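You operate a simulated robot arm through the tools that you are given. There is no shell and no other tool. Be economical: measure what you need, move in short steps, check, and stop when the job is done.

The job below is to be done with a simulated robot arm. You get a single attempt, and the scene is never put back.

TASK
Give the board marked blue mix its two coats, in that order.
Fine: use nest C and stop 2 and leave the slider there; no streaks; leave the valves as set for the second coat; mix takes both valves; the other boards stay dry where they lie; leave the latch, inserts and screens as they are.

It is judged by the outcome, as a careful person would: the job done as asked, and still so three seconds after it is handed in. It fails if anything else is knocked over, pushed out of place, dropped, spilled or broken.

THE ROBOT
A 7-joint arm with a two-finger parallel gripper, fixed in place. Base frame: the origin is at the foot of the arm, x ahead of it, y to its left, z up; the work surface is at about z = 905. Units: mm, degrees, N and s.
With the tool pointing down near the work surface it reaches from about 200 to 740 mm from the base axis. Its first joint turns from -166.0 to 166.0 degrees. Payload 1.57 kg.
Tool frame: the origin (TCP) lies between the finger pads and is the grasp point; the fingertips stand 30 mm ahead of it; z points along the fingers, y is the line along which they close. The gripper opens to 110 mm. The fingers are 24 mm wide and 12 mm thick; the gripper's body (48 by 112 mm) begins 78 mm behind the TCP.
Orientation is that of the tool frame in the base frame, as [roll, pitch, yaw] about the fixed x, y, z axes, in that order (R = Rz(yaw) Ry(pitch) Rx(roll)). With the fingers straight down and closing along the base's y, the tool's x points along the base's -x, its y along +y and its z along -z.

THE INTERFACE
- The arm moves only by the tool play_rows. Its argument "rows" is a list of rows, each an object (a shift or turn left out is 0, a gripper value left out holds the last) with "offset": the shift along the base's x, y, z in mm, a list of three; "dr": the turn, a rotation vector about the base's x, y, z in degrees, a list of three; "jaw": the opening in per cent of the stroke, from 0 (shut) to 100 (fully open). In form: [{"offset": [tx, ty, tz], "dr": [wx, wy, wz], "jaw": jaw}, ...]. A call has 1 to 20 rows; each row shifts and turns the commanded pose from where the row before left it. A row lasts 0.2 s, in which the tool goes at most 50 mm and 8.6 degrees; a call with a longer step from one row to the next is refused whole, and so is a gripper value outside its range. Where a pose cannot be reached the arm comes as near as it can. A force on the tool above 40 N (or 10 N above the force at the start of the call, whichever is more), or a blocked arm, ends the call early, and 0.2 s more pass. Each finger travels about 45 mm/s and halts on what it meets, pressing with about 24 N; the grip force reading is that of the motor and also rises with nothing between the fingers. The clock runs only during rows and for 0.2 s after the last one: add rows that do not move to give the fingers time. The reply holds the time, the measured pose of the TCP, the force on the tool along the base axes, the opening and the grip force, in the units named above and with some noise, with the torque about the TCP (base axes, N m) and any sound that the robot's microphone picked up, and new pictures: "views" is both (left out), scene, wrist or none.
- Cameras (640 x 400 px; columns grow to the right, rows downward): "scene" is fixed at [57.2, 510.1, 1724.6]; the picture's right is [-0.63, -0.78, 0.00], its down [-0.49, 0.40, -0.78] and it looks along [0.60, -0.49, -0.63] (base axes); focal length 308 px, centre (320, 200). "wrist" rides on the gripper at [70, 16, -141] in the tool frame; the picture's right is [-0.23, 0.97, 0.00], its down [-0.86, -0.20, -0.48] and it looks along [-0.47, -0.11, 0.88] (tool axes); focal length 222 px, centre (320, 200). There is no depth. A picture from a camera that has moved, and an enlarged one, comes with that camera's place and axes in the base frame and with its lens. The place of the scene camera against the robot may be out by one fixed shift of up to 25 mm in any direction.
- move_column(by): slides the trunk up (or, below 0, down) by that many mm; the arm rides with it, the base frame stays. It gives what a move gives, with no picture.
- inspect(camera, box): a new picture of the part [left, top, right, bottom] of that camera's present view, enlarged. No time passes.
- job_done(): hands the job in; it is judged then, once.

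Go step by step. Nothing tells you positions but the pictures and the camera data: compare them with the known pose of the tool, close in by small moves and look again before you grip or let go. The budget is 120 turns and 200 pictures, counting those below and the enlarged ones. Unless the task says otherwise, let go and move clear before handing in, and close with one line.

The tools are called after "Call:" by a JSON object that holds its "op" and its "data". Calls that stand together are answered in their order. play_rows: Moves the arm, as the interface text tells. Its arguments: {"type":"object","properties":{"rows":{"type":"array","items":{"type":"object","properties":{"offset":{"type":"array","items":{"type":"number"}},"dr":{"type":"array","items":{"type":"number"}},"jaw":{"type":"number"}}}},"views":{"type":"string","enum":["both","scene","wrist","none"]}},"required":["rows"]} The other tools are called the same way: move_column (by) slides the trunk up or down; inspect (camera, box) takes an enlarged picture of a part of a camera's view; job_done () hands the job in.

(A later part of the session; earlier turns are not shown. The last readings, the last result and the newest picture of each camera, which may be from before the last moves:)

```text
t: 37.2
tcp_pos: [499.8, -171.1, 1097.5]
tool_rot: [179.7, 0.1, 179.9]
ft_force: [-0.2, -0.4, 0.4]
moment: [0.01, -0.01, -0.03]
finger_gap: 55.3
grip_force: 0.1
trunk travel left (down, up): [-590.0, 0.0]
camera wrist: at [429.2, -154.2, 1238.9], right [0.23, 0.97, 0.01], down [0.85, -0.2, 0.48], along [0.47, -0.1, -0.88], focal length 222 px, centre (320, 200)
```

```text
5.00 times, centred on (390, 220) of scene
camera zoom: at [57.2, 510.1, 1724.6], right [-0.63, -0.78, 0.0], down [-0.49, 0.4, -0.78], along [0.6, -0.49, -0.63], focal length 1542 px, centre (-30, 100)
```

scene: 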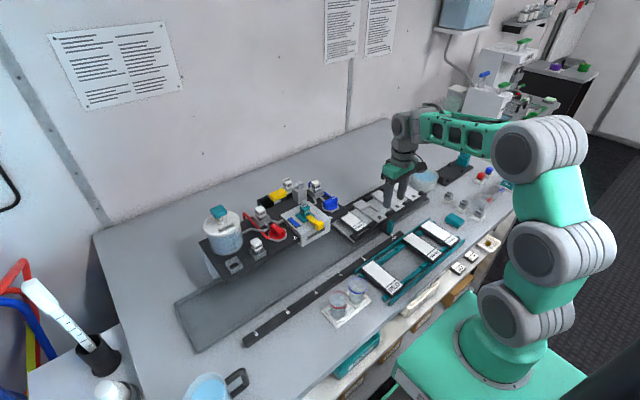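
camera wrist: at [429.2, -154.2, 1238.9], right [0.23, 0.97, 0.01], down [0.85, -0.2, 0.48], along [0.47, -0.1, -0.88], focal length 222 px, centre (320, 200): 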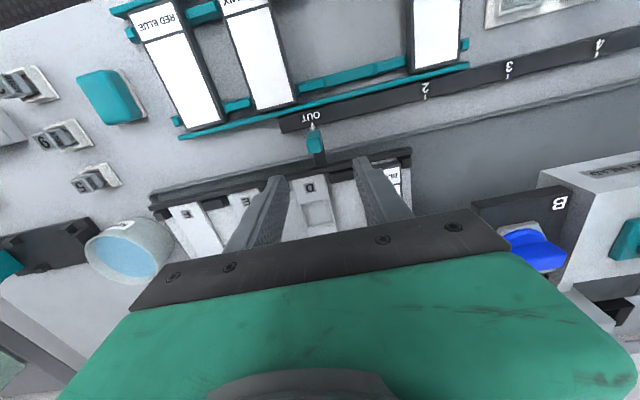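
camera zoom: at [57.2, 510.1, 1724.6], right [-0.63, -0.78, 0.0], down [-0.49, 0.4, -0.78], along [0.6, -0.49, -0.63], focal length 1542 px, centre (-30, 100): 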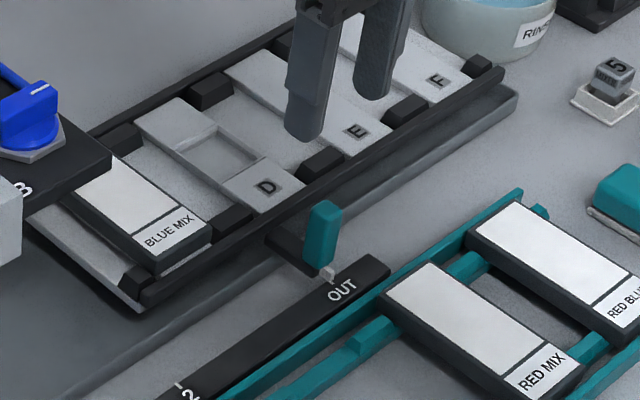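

The handle is at about (497, -174). Descending to grip it.

Call:
{"op": "play_rows", "data": {"rows": [{"offset": [-3, -3, -40]}, {"offset": [0, 0, -40]}, {"offset": [0, 0, -35]}, {"offset": [0, 0, -4]}, {}], "views": "both"}}

Call:
{"op": "inspect", "data": {"camera": "wrist", "box": [180, 60, 460, 240]}}

Call:
{"op": "inspect", "data": {"camera": "scene", "box": [340, 180, 440, 260]}}

```text
t: 38.4
tcp_pos: [496.7, -175.0, 977.1]
tool_rot: [179.7, 0.1, 180.0]
ft_force: [-0.2, 1.0, 0.4]
moment: [0.0, 0.03, 0.02]
finger_gap: 55.2
grip_force: 0.0
trunk travel left (down, up): [-590.0, 0.0]
camera wrist: at [426.0, -159.5, 1119.0], right [0.23, 0.97, 0.01], down [0.85, -0.2, 0.48], along [0.47, -0.1, -0.88], focal length 222 px, centre (320, 200)
```

scene: 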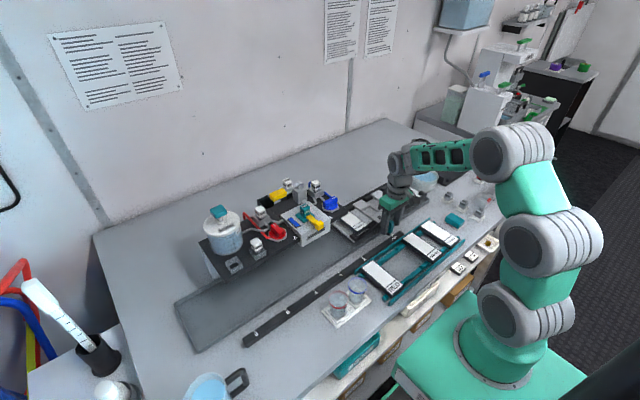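
wrist: 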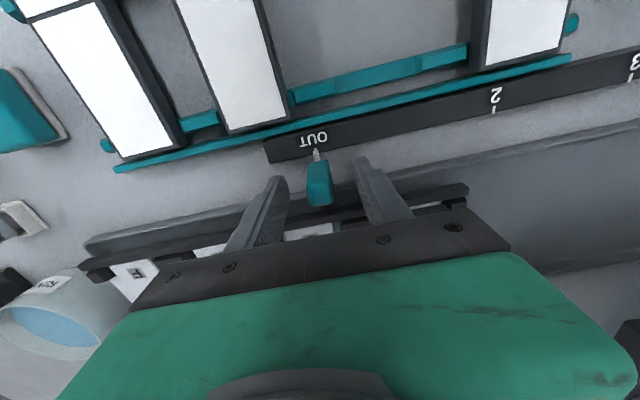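

```text
2.22 times, centred on (320, 150) of wrist
camera zoom: at [426.0, -159.5, 1119.0], right [0.23, 0.97, 0.01], down [0.85, -0.2, 0.48], along [0.47, -0.1, -0.88], focal length 494 px, centre (320, 311)
```

zoom: 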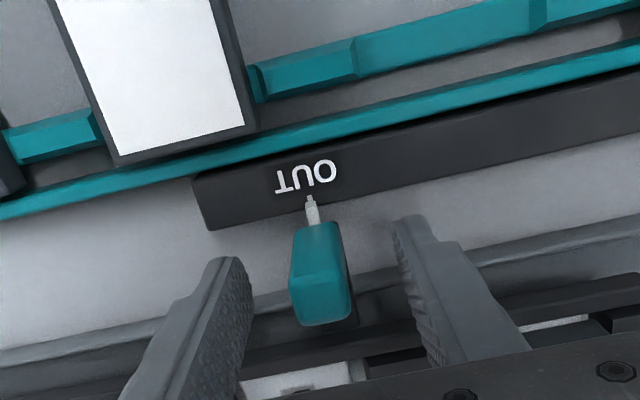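

```text
5.00 times, centred on (390, 220) of scene
camera zoom: at [57.2, 510.1, 1724.6], right [-0.63, -0.78, 0.0], down [-0.49, 0.4, -0.78], along [0.6, -0.49, -0.63], focal length 1542 px, centre (-30, 100)
```

zoom: 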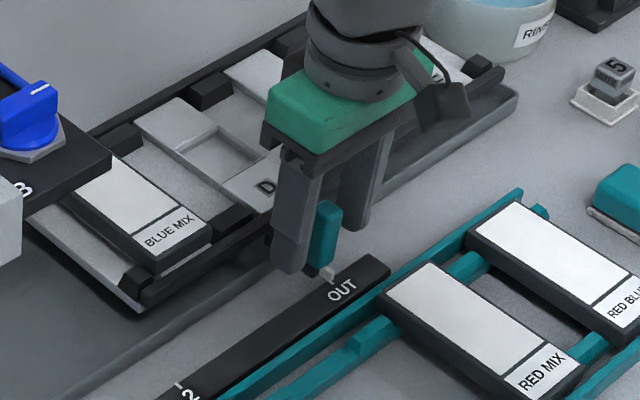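

Fingers straddle the handle. Closing on it, then sliding about 151 mm in +y to stop 2.

Call:
{"op": "play_rows", "data": {"rows": [{"offset": [-3, 0, 0], "jaw": 8}, {}, {}, {}, {}, {}], "views": "none"}}

```text
t: 39.8
tcp_pos: [493.6, -176.7, 978.9]
tool_rot: [179.6, 0.1, -180.0]
ft_force: [-0.2, 0.6, -1.7]
moment: [-1.17, -0.18, 0.1]
finger_gap: 18.0
grip_force: 32.7
trunk travel left (down, up): [-590.0, 0.0]
```

Call:
{"op": "play_rows", "data": {"rows": [{"offset": [0, 5, 0]}, {"offset": [0, 10, 0]}, {"offset": [0, 10, 0]}, {"offset": [0, 10, 0]}, {"offset": [0, 10, 0]}, {"offset": [0, 10, 0]}, {"offset": [0, 10, 0]}, {"offset": [0, 10, 0]}, {"offset": [0, 10, 0]}, {"offset": [0, 10, 0]}, {"offset": [0, 10, 0]}, {"offset": [0, 10, 0]}, {"offset": [0, 10, 0]}, {"offset": [0, 5, 0]}], "views": "both"}}

Call:
{"op": "inspect", "data": {"camera": "wrist", "box": [220, 80, 420, 220]}}

```text
t: 42.8
tcp_pos: [492.7, -44.7, 977.6]
tool_rot: [179.7, 0.1, 180.0]
ft_force: [3.4, -0.3, 0.4]
moment: [-1.21, 0.81, 0.02]
finger_gap: 18.2
grip_force: 32.2
trunk travel left (down, up): [-590.0, 0.0]
camera wrist: at [422.9, -28.9, 1119.2], right [0.23, 0.97, 0.01], down [0.85, -0.2, 0.48], along [0.47, -0.1, -0.88], focal length 222 px, centre (320, 200)
```

scene: 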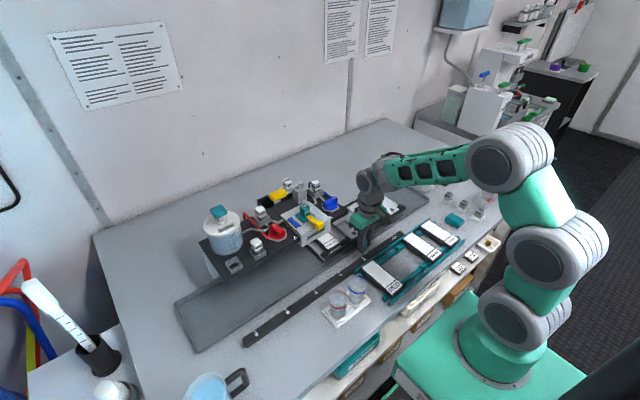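
wrist: 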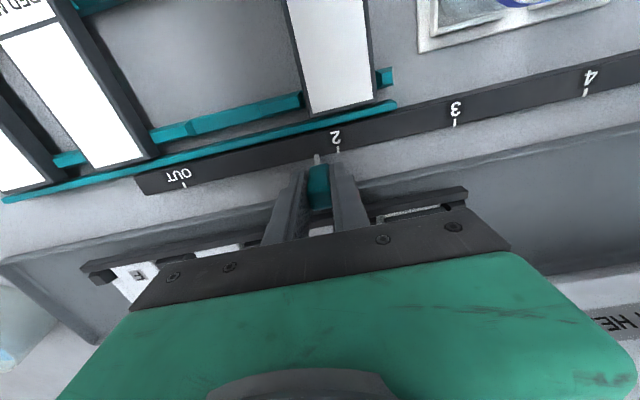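

```text
2.86 times, centred on (320, 150) of wrist
camera zoom: at [422.9, -28.9, 1119.2], right [0.23, 0.97, 0.01], down [0.85, -0.2, 0.48], along [0.47, -0.1, -0.88], focal length 635 px, centre (320, 343)
```

zoom: 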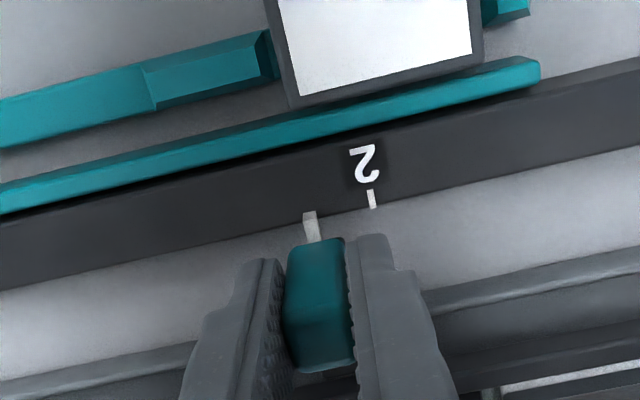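

About 20 mm remains to the stop 2 tick. Continuing 18 mm, then fine-tuning.

Call:
{"op": "play_rows", "data": {"rows": [{"offset": [0, 6, 0]}, {"offset": [0, 6, 0]}, {"offset": [0, 6, 0]}, {}], "views": "wrist"}}

Call:
{"op": "inspect", "data": {"camera": "wrist", "box": [270, 110, 370, 180]}}

```text
t: 43.8
tcp_pos: [493.6, -25.8, 977.8]
tool_rot: [179.7, 0.0, -179.9]
ft_force: [7.2, 1.6, -2.8]
moment: [-1.08, 0.44, 0.0]
finger_gap: 18.2
grip_force: 32.9
trunk travel left (down, up): [-590.0, 0.0]
camera wrist: at [422.8, -10.2, 1119.1], right [0.23, 0.97, 0.01], down [0.85, -0.2, 0.48], along [0.47, -0.1, -0.88], focal length 222 px, centre (320, 200)
```

wrist: 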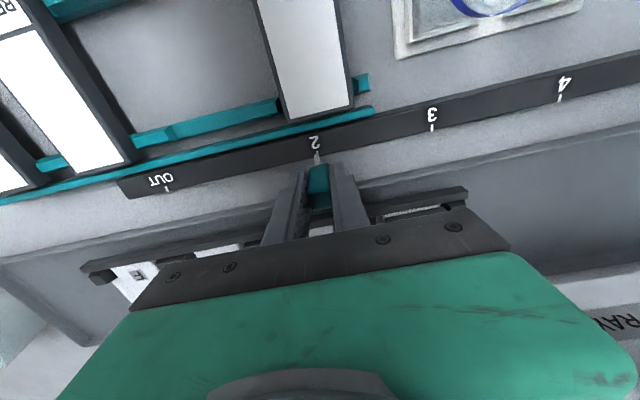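

```text
5.71 times, centred on (320, 145) of wrist
camera zoom: at [422.8, -10.2, 1119.1], right [0.23, 0.97, 0.01], down [0.85, -0.2, 0.48], along [0.47, -0.1, -0.88], focal length 1269 px, centre (320, 514)
```

zoom: 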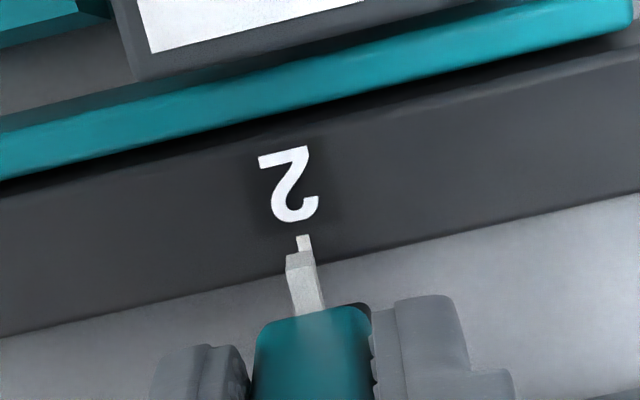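

Only about 1 mm short of the tick. Nudging, then releasing and looking.

Call:
{"op": "play_rows", "data": {"rows": [{"offset": [0, 1, 0]}, {}, {"jaw": 40}, {}, {}, {}, {"offset": [0, 0, 30]}, {"offset": [0, 0, 30]}, {}], "views": "both"}}

Call:
{"op": "inspect", "data": {"camera": "wrist", "box": [260, 80, 400, 180]}}

Call:
{"op": "inspect", "data": {"camera": "scene", "box": [280, 190, 400, 280]}}

```text
t: 45.8
tcp_pos: [493.0, -25.1, 1039.4]
tool_rot: [179.7, 0.0, 179.9]
ft_force: [0.0, -0.3, -0.4]
moment: [0.01, -0.01, 0.03]
finger_gap: 44.0
grip_force: 0.1
trunk travel left (down, up): [-590.0, 0.0]
camera wrist: at [422.6, -9.2, 1180.6], right [0.23, 0.97, 0.01], down [0.85, -0.2, 0.48], along [0.47, -0.1, -0.88], focal length 222 px, centre (320, 200)
```

scene: 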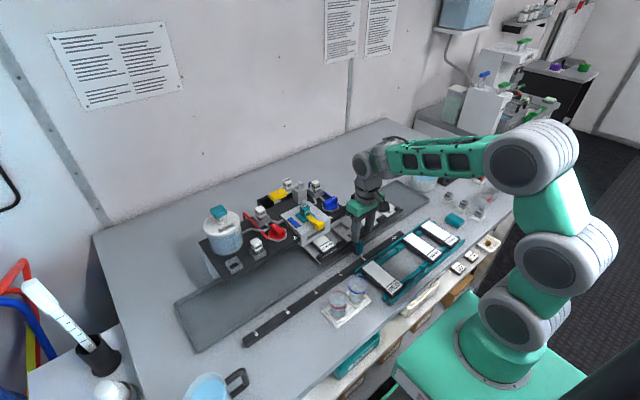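
wrist: 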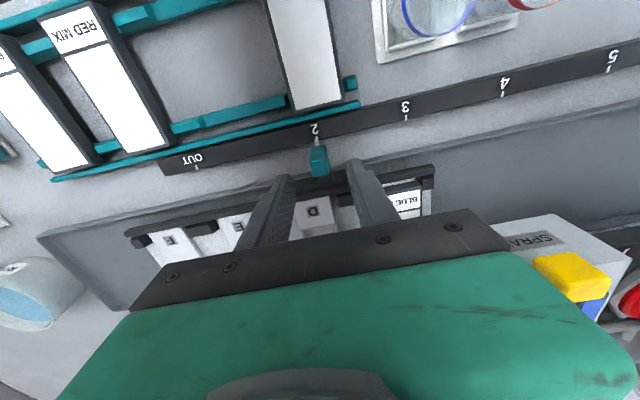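

```text
4.00 times, centred on (330, 130) of wrist
camera zoom: at [422.6, -9.2, 1180.6], right [0.23, 0.97, 0.01], down [0.85, -0.2, 0.48], along [0.47, -0.1, -0.88], focal length 888 px, centre (280, 480)
```

zoom: 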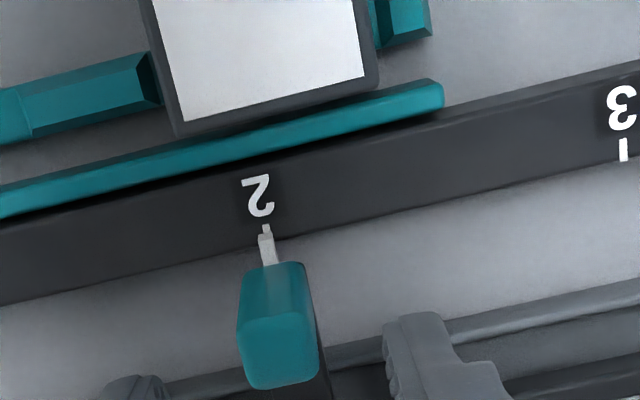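

```text
4.44 times, centred on (340, 235) of scene
camera zoom: at [57.2, 510.1, 1724.6], right [-0.63, -0.78, 0.0], down [-0.49, 0.4, -0.78], along [0.6, -0.49, -0.63], focal length 1371 px, centre (231, 44)
```

zoom: 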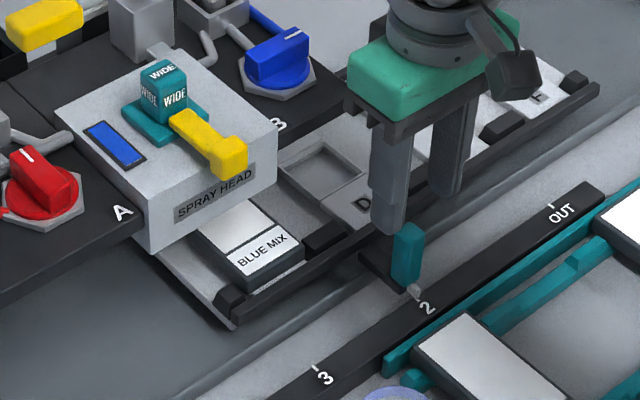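

The slider is on stop 2 with the board under the head. Now the blue coat: back to the lever, tilted as before.

Call:
{"op": "play_rows", "data": {"rows": [{"offset": [0, 0, 48], "jaw": 0}, {"offset": [0, 0, 48]}, {"offset": [0, 0, 48]}, {"offset": [0, 20, 45]}, {"offset": [25, 35, 0], "dr": [0, -8, 0]}, {"offset": [25, 35, 0], "dr": [0, -8, 0]}, {"offset": [25, 35, 0], "dr": [0, -8, 0]}, {"offset": [25, 35, 0], "dr": [0, -8, 0]}, {"offset": [25, 0, 0], "dr": [0, -8, 0]}, {"offset": [35, 0, -10]}, {"offset": [30, 0, -15]}, {"offset": [12, 0, -20]}, {}], "views": "wrist"}}

Call:
{"op": "inspect", "data": {"camera": "wrist", "box": [180, 0, 420, 240]}}

```text
t: 48.6
tcp_pos: [694.2, 134.1, 1179.1]
tool_rot: [179.6, 40.1, 179.9]
ft_force: [0.2, -0.5, 0.1]
moment: [-0.02, -0.02, 0.0]
finger_gap: 0.1
grip_force: 20.9
trunk travel left (down, up): [-590.0, 0.0]
camera wrist: at [549.7, 150.3, 1242.8], right [0.17, 0.97, 0.15], down [0.35, -0.2, 0.92], along [0.92, -0.1, -0.37], focal length 222 px, centre (320, 200)
```

wrist: 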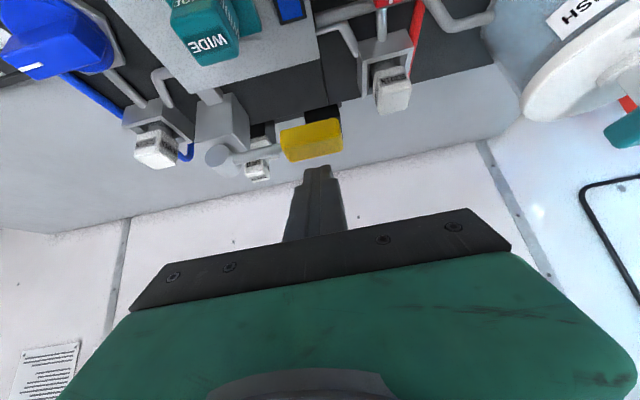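

```text
1.67 times, centred on (300, 120) of wrist
camera zoom: at [549.7, 150.3, 1242.8], right [0.17, 0.97, 0.15], down [0.35, -0.2, 0.92], along [0.92, -0.1, -0.37], focal length 370 px, centre (353, 333)
```

zoom: 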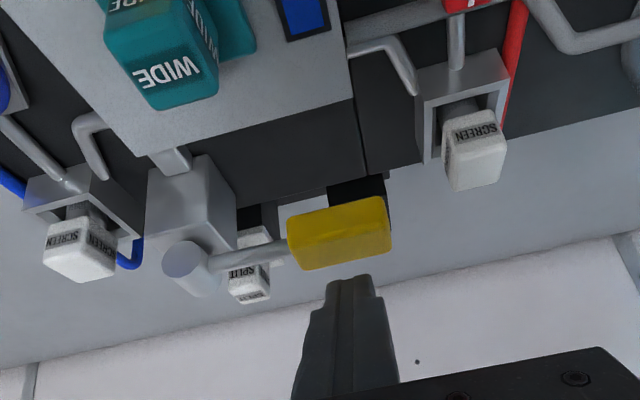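

Call:
{"op": "play_rows", "data": {"rows": [{"offset": [2, 0, -8]}, {"offset": [0, 0, -8]}, {"offset": [0, 0, -6]}, {"offset": [0, 0, -6]}, {"offset": [0, 0, -6]}, {"offset": [0, -1, -5]}, {"offset": [0, -1, -5]}, {"offset": [0, -1, -4]}, {"offset": [0, 0, -3]}, {}], "views": "scene"}}

Call:
{"op": "inspect", "data": {"camera": "scene", "box": [270, 190, 370, 280]}}

```text
t: 50.8
tcp_pos: [697.2, 132.5, 1136.5]
tool_rot: [179.4, 40.6, 179.8]
ft_force: [1.0, 1.2, 20.3]
moment: [-0.15, -0.25, 0.04]
finger_gap: 0.1
grip_force: 21.4
trunk travel left (down, up): [-590.0, 0.0]
```

scene: 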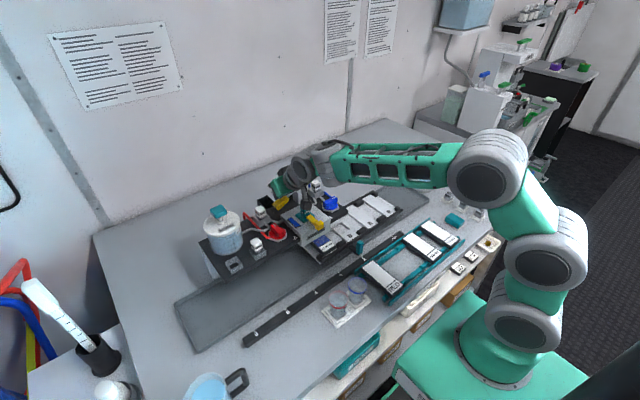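

```text
4.44 times, centred on (320, 235) of scene
camera zoom: at [57.2, 510.1, 1724.6], right [-0.63, -0.78, 0.0], down [-0.49, 0.4, -0.78], along [0.6, -0.49, -0.63], focal length 1371 px, centre (320, 44)
```

zoom: 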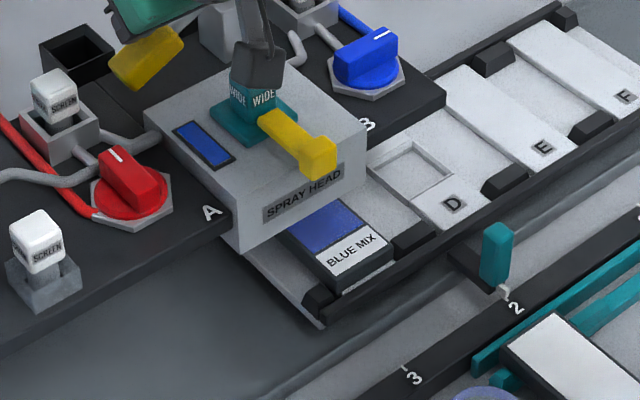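

The board is coated blue. Releasing the lever and returning to the slider handle. I'll take the board OUT before flushing the head so the rinse doesn't hit it.

Call:
{"op": "play_rows", "data": {"rows": [{"offset": [0, 0, 15]}, {"offset": [0, 0, 20]}, {"offset": [-5, 0, 30]}, {"offset": [-20, 0, 25]}, {"offset": [-30, 0, 10], "dr": [0, 8.2, 0], "jaw": 50}, {"offset": [-30, 0, 0], "dr": [0, 8.2, 0]}, {"offset": [-30, -20, 0], "dr": [0, 8.2, 0]}, {"offset": [-30, -30, 0], "dr": [0, 8.1, 0]}, {"offset": [-30, -35, 0], "dr": [0, 7.9, 0]}, {"offset": [-26, -37, 0]}, {"offset": [0, -35, 0]}, {"offset": [0, 0, -45]}, {"offset": [0, 0, -45]}, {"offset": [0, 0, -45]}, {}], "views": "wrist"}}

Call:
{"op": "inspect", "data": {"camera": "wrist", "box": [200, 60, 480, 240]}}

```text
t: 54.0
tcp_pos: [495.7, -24.1, 1094.5]
tool_rot: [179.7, -0.5, 180.0]
ft_force: [-0.1, 0.4, 0.7]
moment: [-0.03, 0.03, -0.01]
finger_gap: 54.7
grip_force: 0.1
trunk travel left (down, up): [-590.0, 0.0]
camera wrist: at [426.5, -8.6, 1237.4], right [0.23, 0.97, 0.0], down [0.86, -0.2, 0.47], along [0.46, -0.1, -0.88], focal length 222 px, centre (320, 200)
```

wrist: 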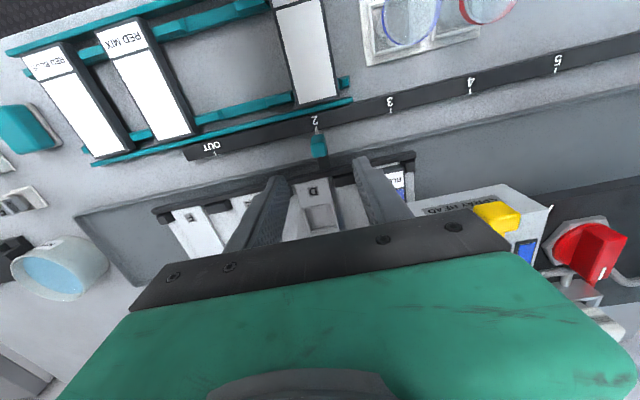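

```text
2.22 times, centred on (340, 150) of wrist
camera zoom: at [426.5, -8.6, 1237.4], right [0.23, 0.97, 0.0], down [0.86, -0.2, 0.47], along [0.46, -0.1, -0.88], focal length 494 px, centre (276, 311)
```

zoom: 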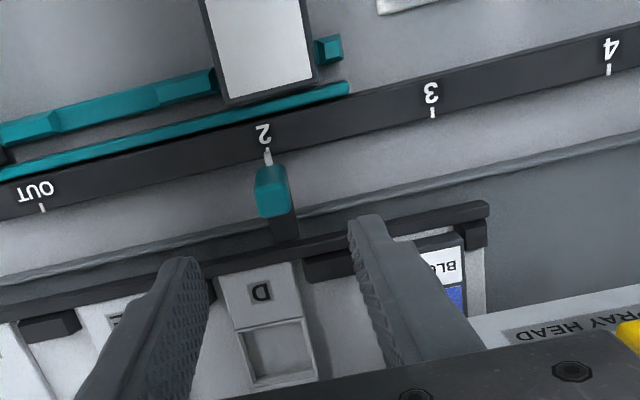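

Positioned over the handle at stop 2. Descending, gripping, and sliding back to OUT.

Call:
{"op": "play_rows", "data": {"rows": [{"offset": [-2, -1, -45]}, {"offset": [0, 0, -45]}, {"offset": [0, 0, -26]}, {"jaw": 8}, {}, {}, {}, {}, {}, {"offset": [0, -5, 0]}, {"offset": [0, -10, 0]}, {"offset": [0, -10, 0]}, {"offset": [0, -10, 0]}, {"offset": [0, -10, 0]}, {"offset": [0, -10, 0]}, {"offset": [0, -10, 0]}, {"offset": [0, -10, 0]}], "views": "none"}}

Call:
{"op": "play_rows", "data": {"rows": [{"offset": [0, -10, 0]}, {"offset": [0, -10, 0]}, {"offset": [0, -10, 0]}, {"offset": [0, -10, 0]}, {"offset": [0, -10, 0]}, {"offset": [0, -10, 0]}, {"offset": [0, -8, 0]}, {"offset": [0, -6, 0]}, {}], "views": "wrist"}}

Call:
{"op": "inspect", "data": {"camera": "wrist", "box": [260, 80, 400, 200]}}

```text
t: 57.6
tcp_pos: [494.2, -101.6, 978.6]
tool_rot: [179.7, -0.7, 179.9]
ft_force: [3.8, -0.6, -10.3]
moment: [-1.04, 0.69, 0.04]
finger_gap: 18.1
grip_force: 32.4
trunk travel left (down, up): [-590.0, 0.0]
```

```text
t: 59.6
tcp_pos: [493.5, -174.5, 978.9]
tool_rot: [179.7, -0.9, 180.0]
ft_force: [-4.5, 5.6, -19.9]
moment: [-1.01, 0.23, 0.1]
finger_gap: 17.9
grip_force: 32.4
trunk travel left (down, up): [-590.0, 0.0]
camera wrist: at [425.8, -159.5, 1120.9], right [0.23, 0.97, 0.0], down [0.86, -0.2, 0.47], along [0.45, -0.1, -0.89], focal length 222 px, centre (320, 200)
```

wrist: 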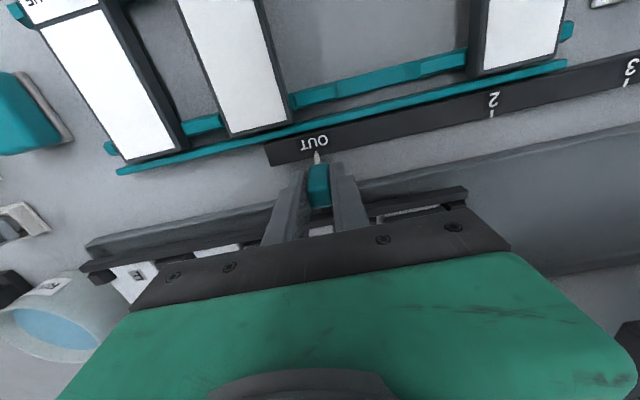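

```text
3.33 times, centred on (330, 140) of wrist
camera zoom: at [425.8, -159.5, 1120.9], right [0.23, 0.97, 0.0], down [0.86, -0.2, 0.47], along [0.45, -0.1, -0.89], focal length 740 px, centre (287, 400)
```

zoom: 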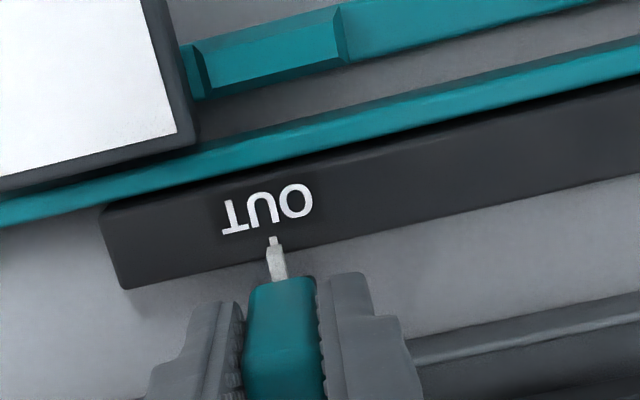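

At OUT. Releasing, lifting, and travelling toward the FLUSH plunger (about 675, 330, top near 1195) with the tool yawed and tilted outward.

Call:
{"op": "play_rows", "data": {"rows": [{"jaw": 40}, {}, {}, {"offset": [0, 0, 40]}, {"offset": [0, 0, 48]}, {"offset": [0, 0, 48]}, {"offset": [0, 0, 48]}, {"offset": [0, 0, 48], "jaw": 0}, {"offset": [0, 45, 20]}, {"offset": [0, 45, 20]}, {"offset": [0, 48, 0]}, {"offset": [0, 48, 0]}, {"offset": [0, 48, 0], "dr": [0, 0, 6.5]}, {"offset": [0, 48, 0], "dr": [0, 0, 6.5]}, {"offset": [5, 45, 0], "dr": [0, 0, 6.5]}, {"offset": [10, 40, 0], "dr": [0, 0, 6.5]}, {"offset": [15, 38, 0]}, {}], "views": "wrist"}}

```text
t: 63.4
tcp_pos: [525.3, 230.3, 1252.0]
tool_rot: [179.9, -0.4, -154.1]
ft_force: [0.0, 0.1, 0.0]
moment: [0.03, 0.02, 0.01]
finger_gap: 0.2
grip_force: 21.0
trunk travel left (down, up): [-590.0, 0.0]
camera wrist: at [455.3, 214.1, 1393.3], right [-0.22, 0.98, 0.0], down [0.86, 0.2, 0.47], along [0.46, 0.1, -0.88], focal length 222 px, centre (320, 200)
```

wrist: 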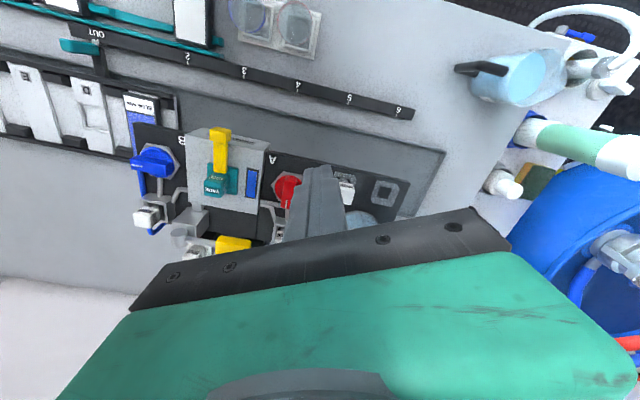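

Call:
{"op": "play_rows", "data": {"rows": [{"offset": [15, 10, 5], "dr": [3.5, -7.2, 0]}, {"offset": [20, 15, 5], "dr": [3.5, -7.2, 0]}, {"offset": [20, 15, 0], "dr": [3.5, -7.2, 0]}, {"offset": [20, 15, 0], "dr": [3.5, -7.2, 0]}, {"offset": [20, 15, 0], "dr": [3.5, -7.2, 0]}, {"offset": [20, 15, 0]}, {}], "views": "both"}}

Call:
{"op": "inspect", "data": {"camera": "wrist", "box": [180, 0, 460, 240]}}

Call:
{"op": "inspect", "data": {"camera": "scene", "box": [180, 130, 300, 270]}}

```text
t: 65.0
tcp_pos: [639.0, 315.1, 1263.4]
tool_rot: [179.7, 39.5, -154.0]
ft_force: [0.4, -0.9, -0.1]
moment: [-0.01, 0.03, -0.02]
finger_gap: 0.0
grip_force: 20.9
trunk travel left (down, up): [-590.0, 0.0]
camera wrist: at [502.5, 265.4, 1328.1], right [-0.27, 0.95, 0.15], down [0.41, -0.03, 0.91], along [0.87, 0.31, -0.38], focal length 222 px, centre (320, 200)
```

scene: 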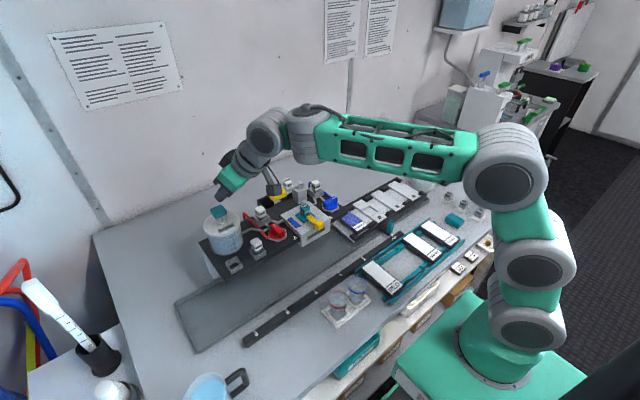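
wrist: 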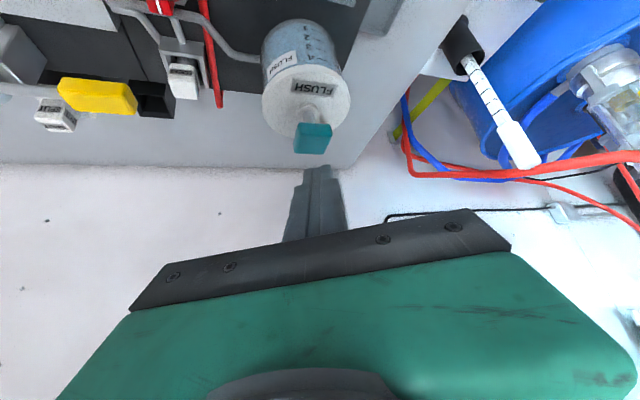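

```text
1.67 times, centred on (320, 120) of wrist
camera zoom: at [502.5, 265.4, 1328.1], right [-0.27, 0.95, 0.15], down [0.41, -0.03, 0.91], along [0.87, 0.31, -0.38], focal length 370 px, centre (320, 333)
```

zoom: 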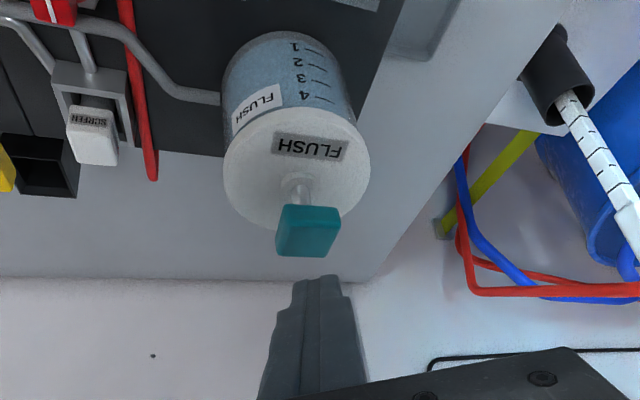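

```text
2.86 times, centred on (240, 200) of scene
camera zoom: at [57.2, 510.1, 1724.6], right [-0.63, -0.78, 0.0], down [-0.49, 0.4, -0.78], along [0.6, -0.49, -0.63], focal length 881 px, centre (549, 200)
```

zoom: 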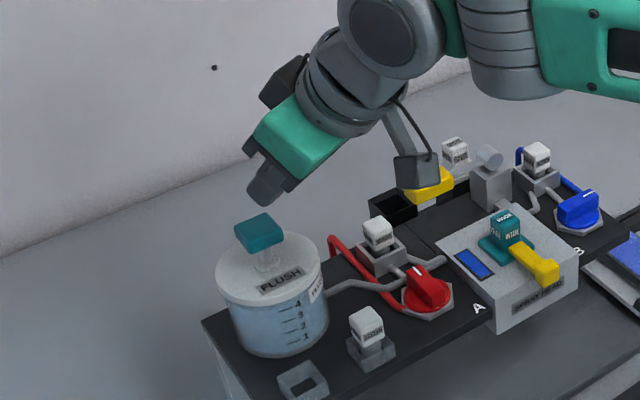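

The handle is confirmed at (675, 330, 1185). Moving above it, then pressing down.

Call:
{"op": "play_rows", "data": {"rows": [{"offset": [14, 5, -5]}, {"offset": [13, 5, -10]}, {"offset": [0, 0, -8]}, {"offset": [0, 0, -6]}, {"offset": [0, 0, -5]}, {}], "views": "scene"}}

Call:
{"op": "inspect", "data": {"camera": "wrist", "box": [180, 0, 460, 240]}}

Call:
{"op": "inspect", "data": {"camera": "scene", "box": [180, 130, 300, 270]}}

```text
t: 66.4
tcp_pos: [665.3, 325.2, 1226.8]
tool_rot: [179.7, 39.4, -154.1]
ft_force: [0.3, 0.0, -0.4]
moment: [0.02, 0.0, 0.01]
finger_gap: 0.0
grip_force: 21.2
trunk travel left (down, up): [-590.0, 0.0]
```

scene: 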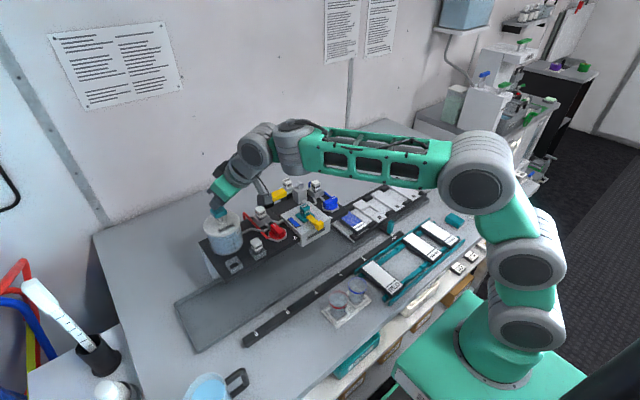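

```text
1.67 times, centred on (320, 120) of wrist
camera zoom: at [528.9, 276.0, 1292.0], right [-0.27, 0.95, 0.15], down [0.41, -0.03, 0.91], along [0.87, 0.31, -0.38], focal length 370 px, centre (320, 333)
```

zoom: 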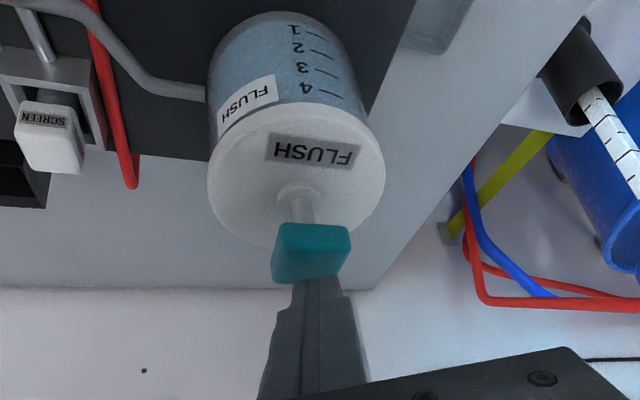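

```text
2.86 times, centred on (240, 200) of scene
camera zoom: at [57.2, 510.1, 1724.6], right [-0.63, -0.78, 0.0], down [-0.49, 0.4, -0.78], along [0.6, -0.49, -0.63], focal length 881 px, centre (549, 200)
```

zoom: 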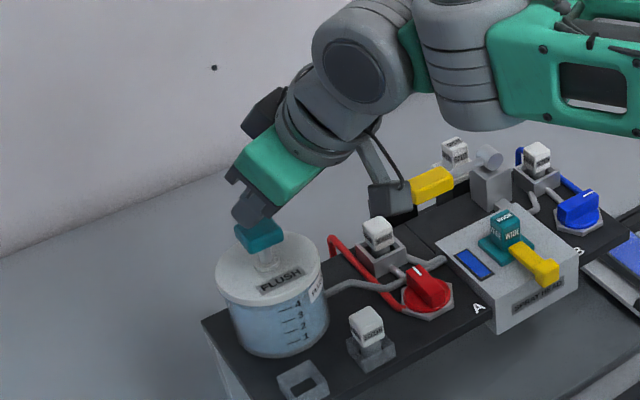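

The tip is toward the far edge of the handle. Raising slightly, shifting 9 mm inward, then pressing.

Call:
{"op": "play_rows", "data": {"rows": [{"offset": [0, 0, 8]}, {"offset": [-8, -4, 0]}, {"offset": [0, 0, -7]}, {"offset": [0, 0, -5]}, {"offset": [0, 0, -4]}, {}], "views": "scene"}}

Call:
{"op": "inspect", "data": {"camera": "scene", "box": [190, 170, 270, 250]}}

Call:
{"op": "inspect", "data": {"camera": "wrist", "box": [240, 80, 400, 200]}}

```text
t: 67.8
tcp_pos: [657.2, 320.1, 1220.1]
tool_rot: [179.7, 39.5, -154.0]
ft_force: [-0.5, 0.2, 2.5]
moment: [0.01, -0.03, 0.02]
finger_gap: 0.0
grip_force: 21.8
trunk travel left (down, up): [-590.0, 0.0]
```

scene: 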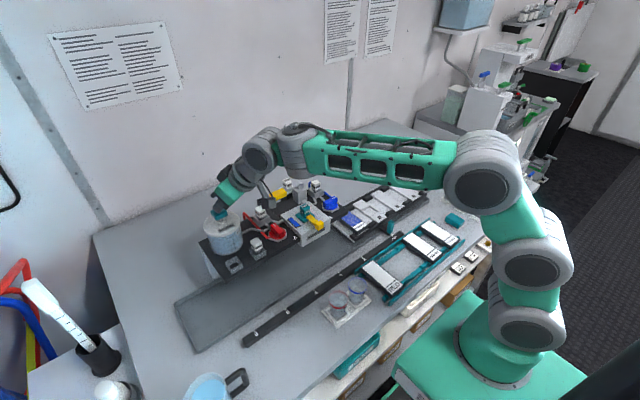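

```text
5.00 times, centred on (230, 210) of scene
camera zoom: at [57.2, 510.1, 1724.6], right [-0.63, -0.78, 0.0], down [-0.49, 0.4, -0.78], along [0.6, -0.49, -0.63], focal length 1542 px, centre (770, 150)
```

zoom: 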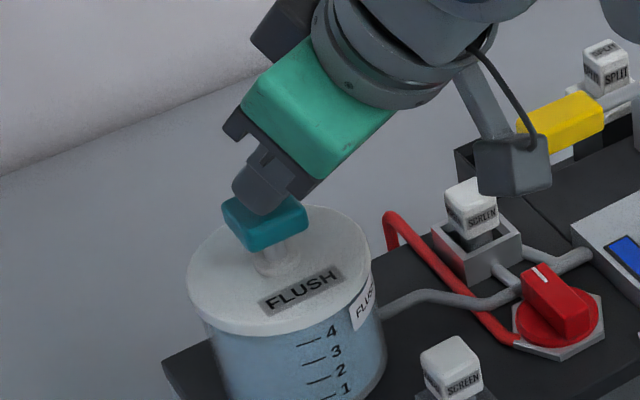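

```text
3.33 times, centred on (320, 140) of wrist
camera zoom: at [521.4, 271.9, 1284.6], right [-0.27, 0.95, 0.15], down [0.41, -0.03, 0.91], along [0.87, 0.31, -0.38], focal length 740 px, centre (320, 400)
```

zoom: 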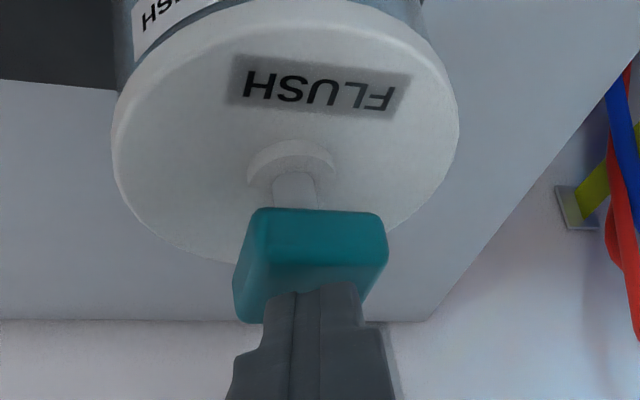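

On top of the handle with 2.5 N contact. Pressing the flush plunger down.

Call:
{"op": "play_rows", "data": {"rows": [{"offset": [0, 0, -5]}, {"offset": [0, 0, -5]}, {"offset": [0, 0, -5]}, {"offset": [0, 0, -5]}, {"offset": [0, 0, -5]}, {}], "views": "scene"}}

Call:
{"op": "inspect", "data": {"camera": "scene", "box": [190, 170, 350, 270]}}

```text
t: 69.2
tcp_pos: [658.0, 321.4, 1201.0]
tool_rot: [179.7, 40.2, -154.1]
ft_force: [4.9, 1.6, 29.7]
moment: [0.15, -0.4, -0.08]
finger_gap: 0.2
grip_force: 21.6
trunk travel left (down, up): [-590.0, 0.0]
heard: click
```

scene: 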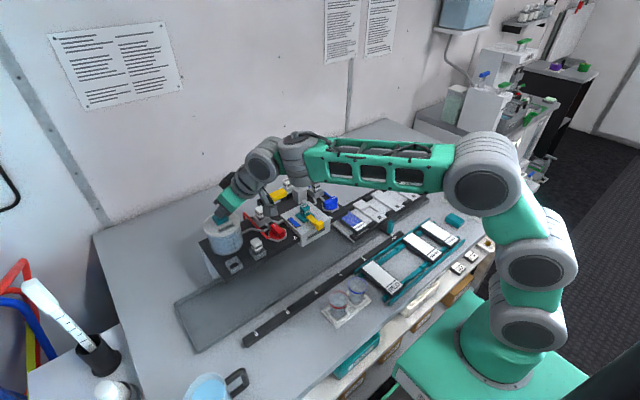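

```text
4.00 times, centred on (270, 220) of scene
camera zoom: at [57.2, 510.1, 1724.6], right [-0.63, -0.78, 0.0], down [-0.49, 0.4, -0.78], along [0.6, -0.49, -0.63], focal length 1234 px, centre (520, 120)
```

zoom: 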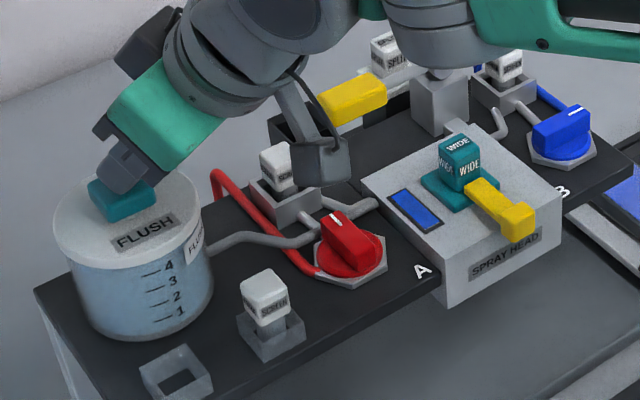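

A click was heard. Releasing the plunger and checking the window.

Call:
{"op": "play_rows", "data": {"rows": [{"offset": [0, 0, 12]}, {"offset": [0, 0, 12]}, {"offset": [0, 0, 8]}, {}], "views": "scene"}}

Call:
{"op": "inspect", "data": {"camera": "scene", "box": [190, 170, 350, 270]}}

```text
t: 70.2
tcp_pos: [657.9, 320.6, 1225.4]
tool_rot: [179.7, 39.2, -154.1]
ft_force: [0.4, 0.2, -0.5]
moment: [-0.02, 0.0, 0.0]
finger_gap: 0.0
grip_force: 21.0
trunk travel left (down, up): [-590.0, 0.0]
```

scene: 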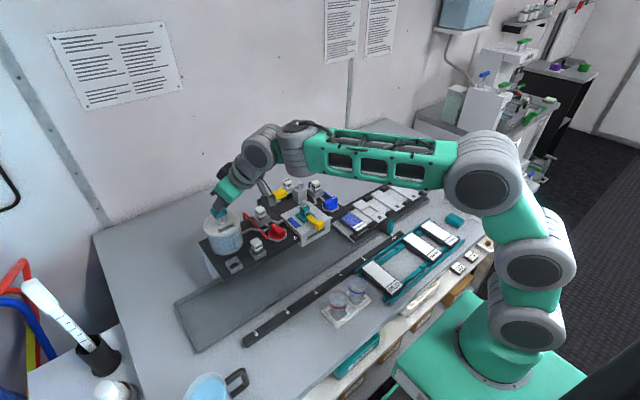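

```text
4.00 times, centred on (270, 220) of scene
camera zoom: at [57.2, 510.1, 1724.6], right [-0.63, -0.78, 0.0], down [-0.49, 0.4, -0.78], along [0.6, -0.49, -0.63], focal length 1234 px, centre (520, 120)
```

zoom: 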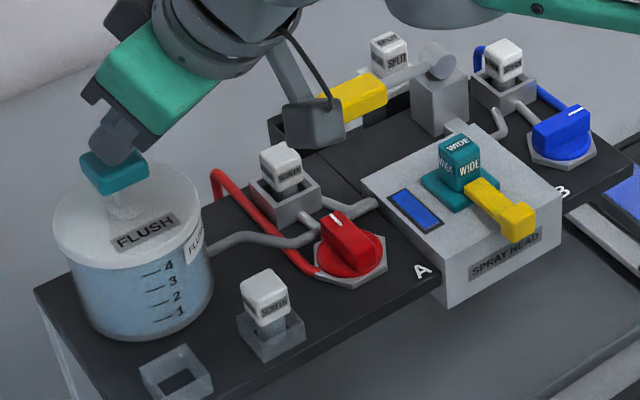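

The window is still blue. Trying one more press with a short hold.

Call:
{"op": "play_rows", "data": {"rows": [{"offset": [0, 0, -10]}, {"offset": [0, 0, -8]}, {"offset": [0, 0, -7]}, {"offset": [0, 0, -5]}, {"offset": [0, 0, -3]}, {}, {}, {}, {}, {}], "views": "scene"}}

Call:
{"op": "inspect", "data": {"camera": "scene", "box": [190, 170, 350, 270]}}

```text
t: 72.4
tcp_pos: [656.7, 319.4, 1200.3]
tool_rot: [179.5, 40.2, -154.2]
ft_force: [2.3, -0.1, 34.5]
moment: [0.18, -0.38, 0.01]
finger_gap: 0.0
grip_force: 21.4
trunk travel left (down, up): [-590.0, 0.0]
heard: click
```

scene: 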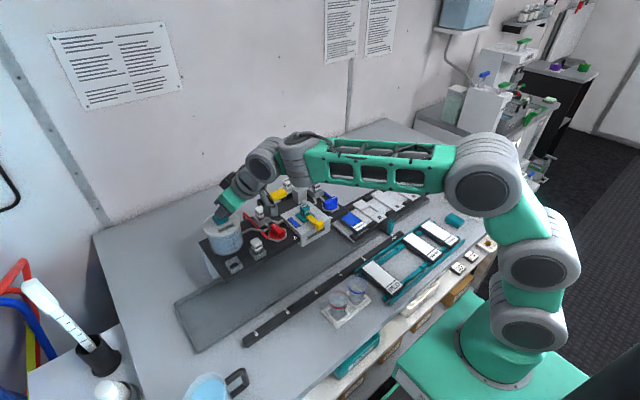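

```text
4.00 times, centred on (270, 220) of scene
camera zoom: at [57.2, 510.1, 1724.6], right [-0.63, -0.78, 0.0], down [-0.49, 0.4, -0.78], along [0.6, -0.49, -0.63], focal length 1234 px, centre (520, 120)
```

zoom: 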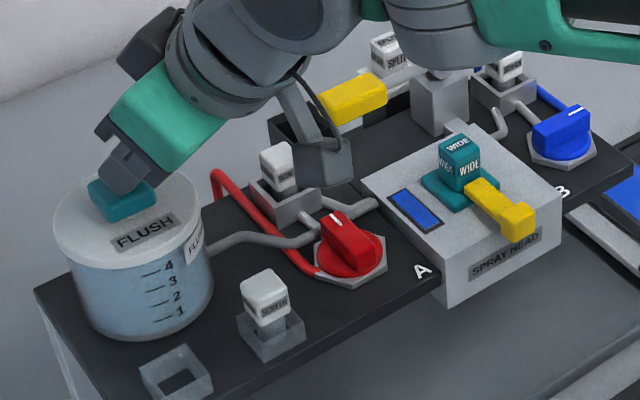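

Call:
{"op": "inspect", "data": {"camera": "scene", "box": [195, 200, 255, 260]}}

Call:
{"op": "play_rows", "data": {"rows": [{"offset": [0, 0, 12]}, {"offset": [0, 0, 12]}, {"offset": [0, 0, 10]}, {}], "views": "wrist"}}

Call:
{"op": "inspect", "data": {"camera": "wrist", "box": [180, 0, 420, 150]}}

```text
6.67 times, centred on (225, 230) of scene
camera zoom: at [57.2, 510.1, 1724.6], right [-0.63, -0.78, 0.0], down [-0.49, 0.4, -0.78], along [0.6, -0.49, -0.63], focal length 2057 px, centre (953, 0)
```

zoom: 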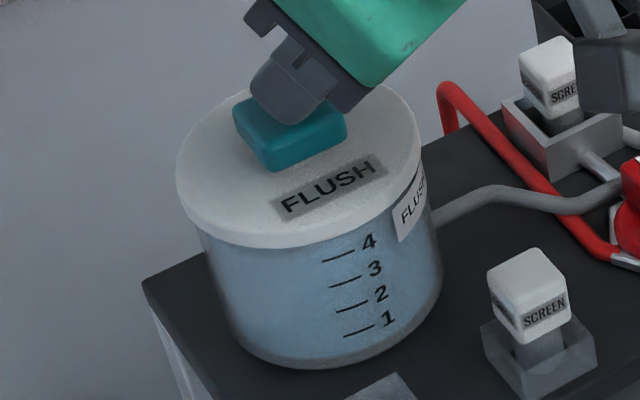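

```text
t: 73.4
tcp_pos: [657.3, 321.1, 1225.6]
tool_rot: [179.7, 39.3, -154.2]
ft_force: [0.1, -0.5, -0.1]
moment: [-0.01, 0.04, 0.01]
finger_gap: 0.0
grip_force: 22.0
trunk travel left (down, up): [-590.0, 0.0]
camera wrist: at [520.9, 271.6, 1290.8], right [-0.27, 0.95, 0.15], down [0.41, -0.02, 0.91], along [0.87, 0.31, -0.38], focal length 222 px, centre (320, 200)
```

wrist: 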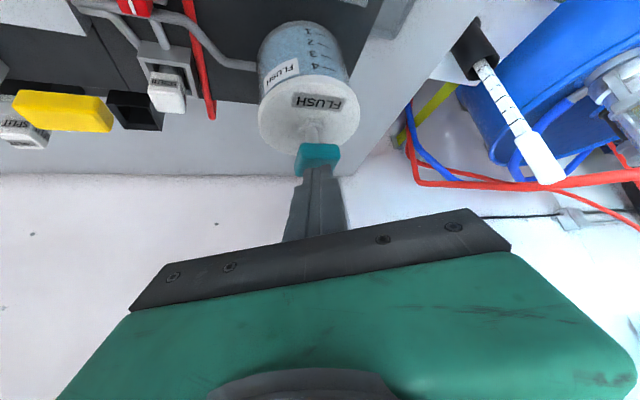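

```text
2.67 times, centred on (300, 75) of wrist
camera zoom: at [520.9, 271.6, 1290.8], right [-0.27, 0.95, 0.15], down [0.41, -0.02, 0.91], along [0.87, 0.31, -0.38], focal length 592 px, centre (373, 533)
```

zoom: 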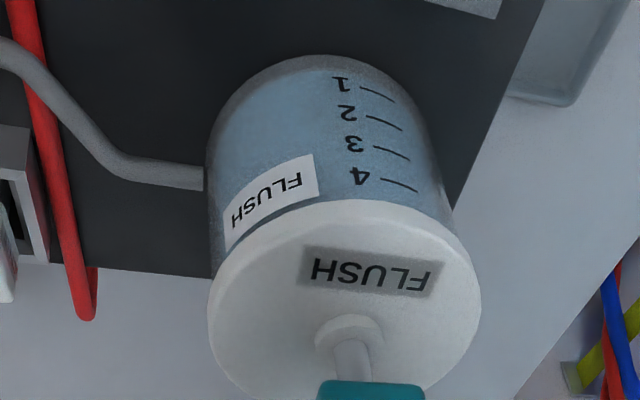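

Nothing was dispensed: the level and window are unchanged. The flush likely only runs with the valves shut, so I'll close B first. Backing away from the plunger toward valve B.

Call:
{"op": "play_rows", "data": {"rows": [{"offset": [0, 0, 25]}, {"offset": [-20, -15, 10], "dr": [-3.5, 7.2, 0]}, {"offset": [-20, -20, 0], "dr": [-3.5, 7.2, 0]}, {"offset": [-20, -20, 0], "dr": [-3.5, 7.2, 0]}, {"offset": [-10, -30, 0], "dr": [-3.5, 7.2, 0]}, {"offset": [0, -35, 0], "dr": [-3.5, 7.1, 0]}, {"offset": [0, -20, 0], "dr": [0, 0, -8.3]}, {"offset": [0, -20, 0], "dr": [0, 0, -8.3]}, {"offset": [0, -20, 0], "dr": [0, 0, -8.3]}, {"offset": [0, -20, 0], "dr": [0, 0, -8.3]}, {"offset": [0, -20, 0], "dr": [0, 0, -8.3]}, {"offset": [0, -20, 0], "dr": [0, 0, -8.3]}, {"offset": [0, -20, 0], "dr": [0, 0, -8.3]}, {"offset": [0, -20, 0], "dr": [0, 0, -8.3]}, {"offset": [0, -15, 0], "dr": [0, 0, -8.3]}, {"offset": [5, -13, 0], "dr": [0, 0, -8.3], "jaw": 36}, {"offset": [5, -10, 0], "dr": [0, 0, -8.3]}, {"offset": [10, 0, -10], "dr": [0, 0, -8.3]}, {"offset": [9, 0, -10], "dr": [0, 0, -8.3]}, {"dr": [0, 0, -8]}], "views": "none"}}

```text
t: 77.6
tcp_pos: [617.0, 2.5, 1243.9]
tool_rot: [179.7, -0.5, 90.0]
ft_force: [0.4, 0.2, 0.3]
moment: [-0.01, 0.02, 0.01]
finger_gap: 39.3
grip_force: 0.2
trunk travel left (down, up): [-590.0, 0.0]
```

Call:
{"op": "play_rows", "data": {"rows": [{"offset": [-1, -3, -45]}, {"offset": [0, 0, -45]}, {"offset": [0, 0, -30]}, {"offset": [0, 0, -13]}, {}, {"jaw": 5}, {}, {}, {}, {}, {}], "views": "wrist"}}

Call:
{"op": "inspect", "data": {"camera": "wrist", "box": [240, 90, 480, 240]}}

```text
t: 80.0
tcp_pos: [615.1, -2.5, 1108.7]
tool_rot: [179.9, -0.6, 89.9]
ft_force: [-15.1, -0.6, -4.3]
moment: [0.8, 0.61, 0.06]
finger_gap: 17.4
grip_force: 31.8
trunk travel left (down, up): [-590.0, 0.0]
camera wrist: at [630.0, 66.9, 1251.5], right [0.97, -0.23, 0.0], down [-0.2, -0.86, 0.47], along [-0.11, -0.46, -0.88], focal length 222 px, centre (320, 200)
```

wrist: 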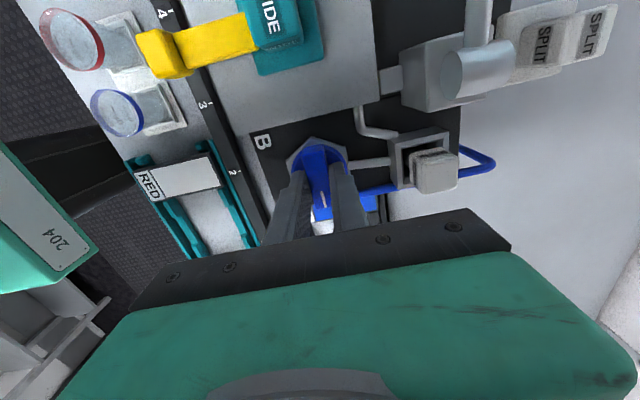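

```text
2.67 times, centred on (360, 165) of wrist
camera zoom: at [630.0, 66.9, 1251.5], right [0.97, -0.23, 0.0], down [-0.2, -0.86, 0.47], along [-0.11, -0.46, -0.88], focal length 592 px, centre (213, 293)
```

zoom: 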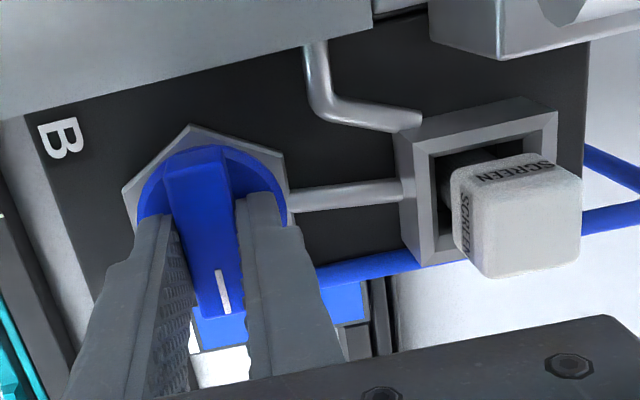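

Gripped; turning B back counter-clockwise to shut.

Call:
{"op": "play_rows", "data": {"rows": [{"offset": [-1, 0, 0], "dr": [0, 0, 8.2]}, {"dr": [0, 0, 8.2]}, {"offset": [0, 1, 0], "dr": [0, 0, 8.2]}, {"dr": [0, 0, 8.2]}, {"offset": [0, 1, 0], "dr": [0, 0, 8.2]}, {"dr": [0, 0, 8.2]}, {"dr": [0, 0, 8.2]}, {"dr": [0, 0, 8.2]}, {"dr": [0, 0, 8.2]}, {"dr": [0, 0, 8.2]}, {"dr": [0, 0, 6]}, {}], "views": "none"}}

```text
t: 82.6
tcp_pos: [617.3, 0.4, 1109.9]
tool_rot: [179.5, -0.6, 178.1]
ft_force: [14.6, -19.9, -6.3]
moment: [-0.85, -0.68, 0.06]
finger_gap: 17.3
grip_force: 31.7
trunk travel left (down, up): [-590.0, 0.0]
```

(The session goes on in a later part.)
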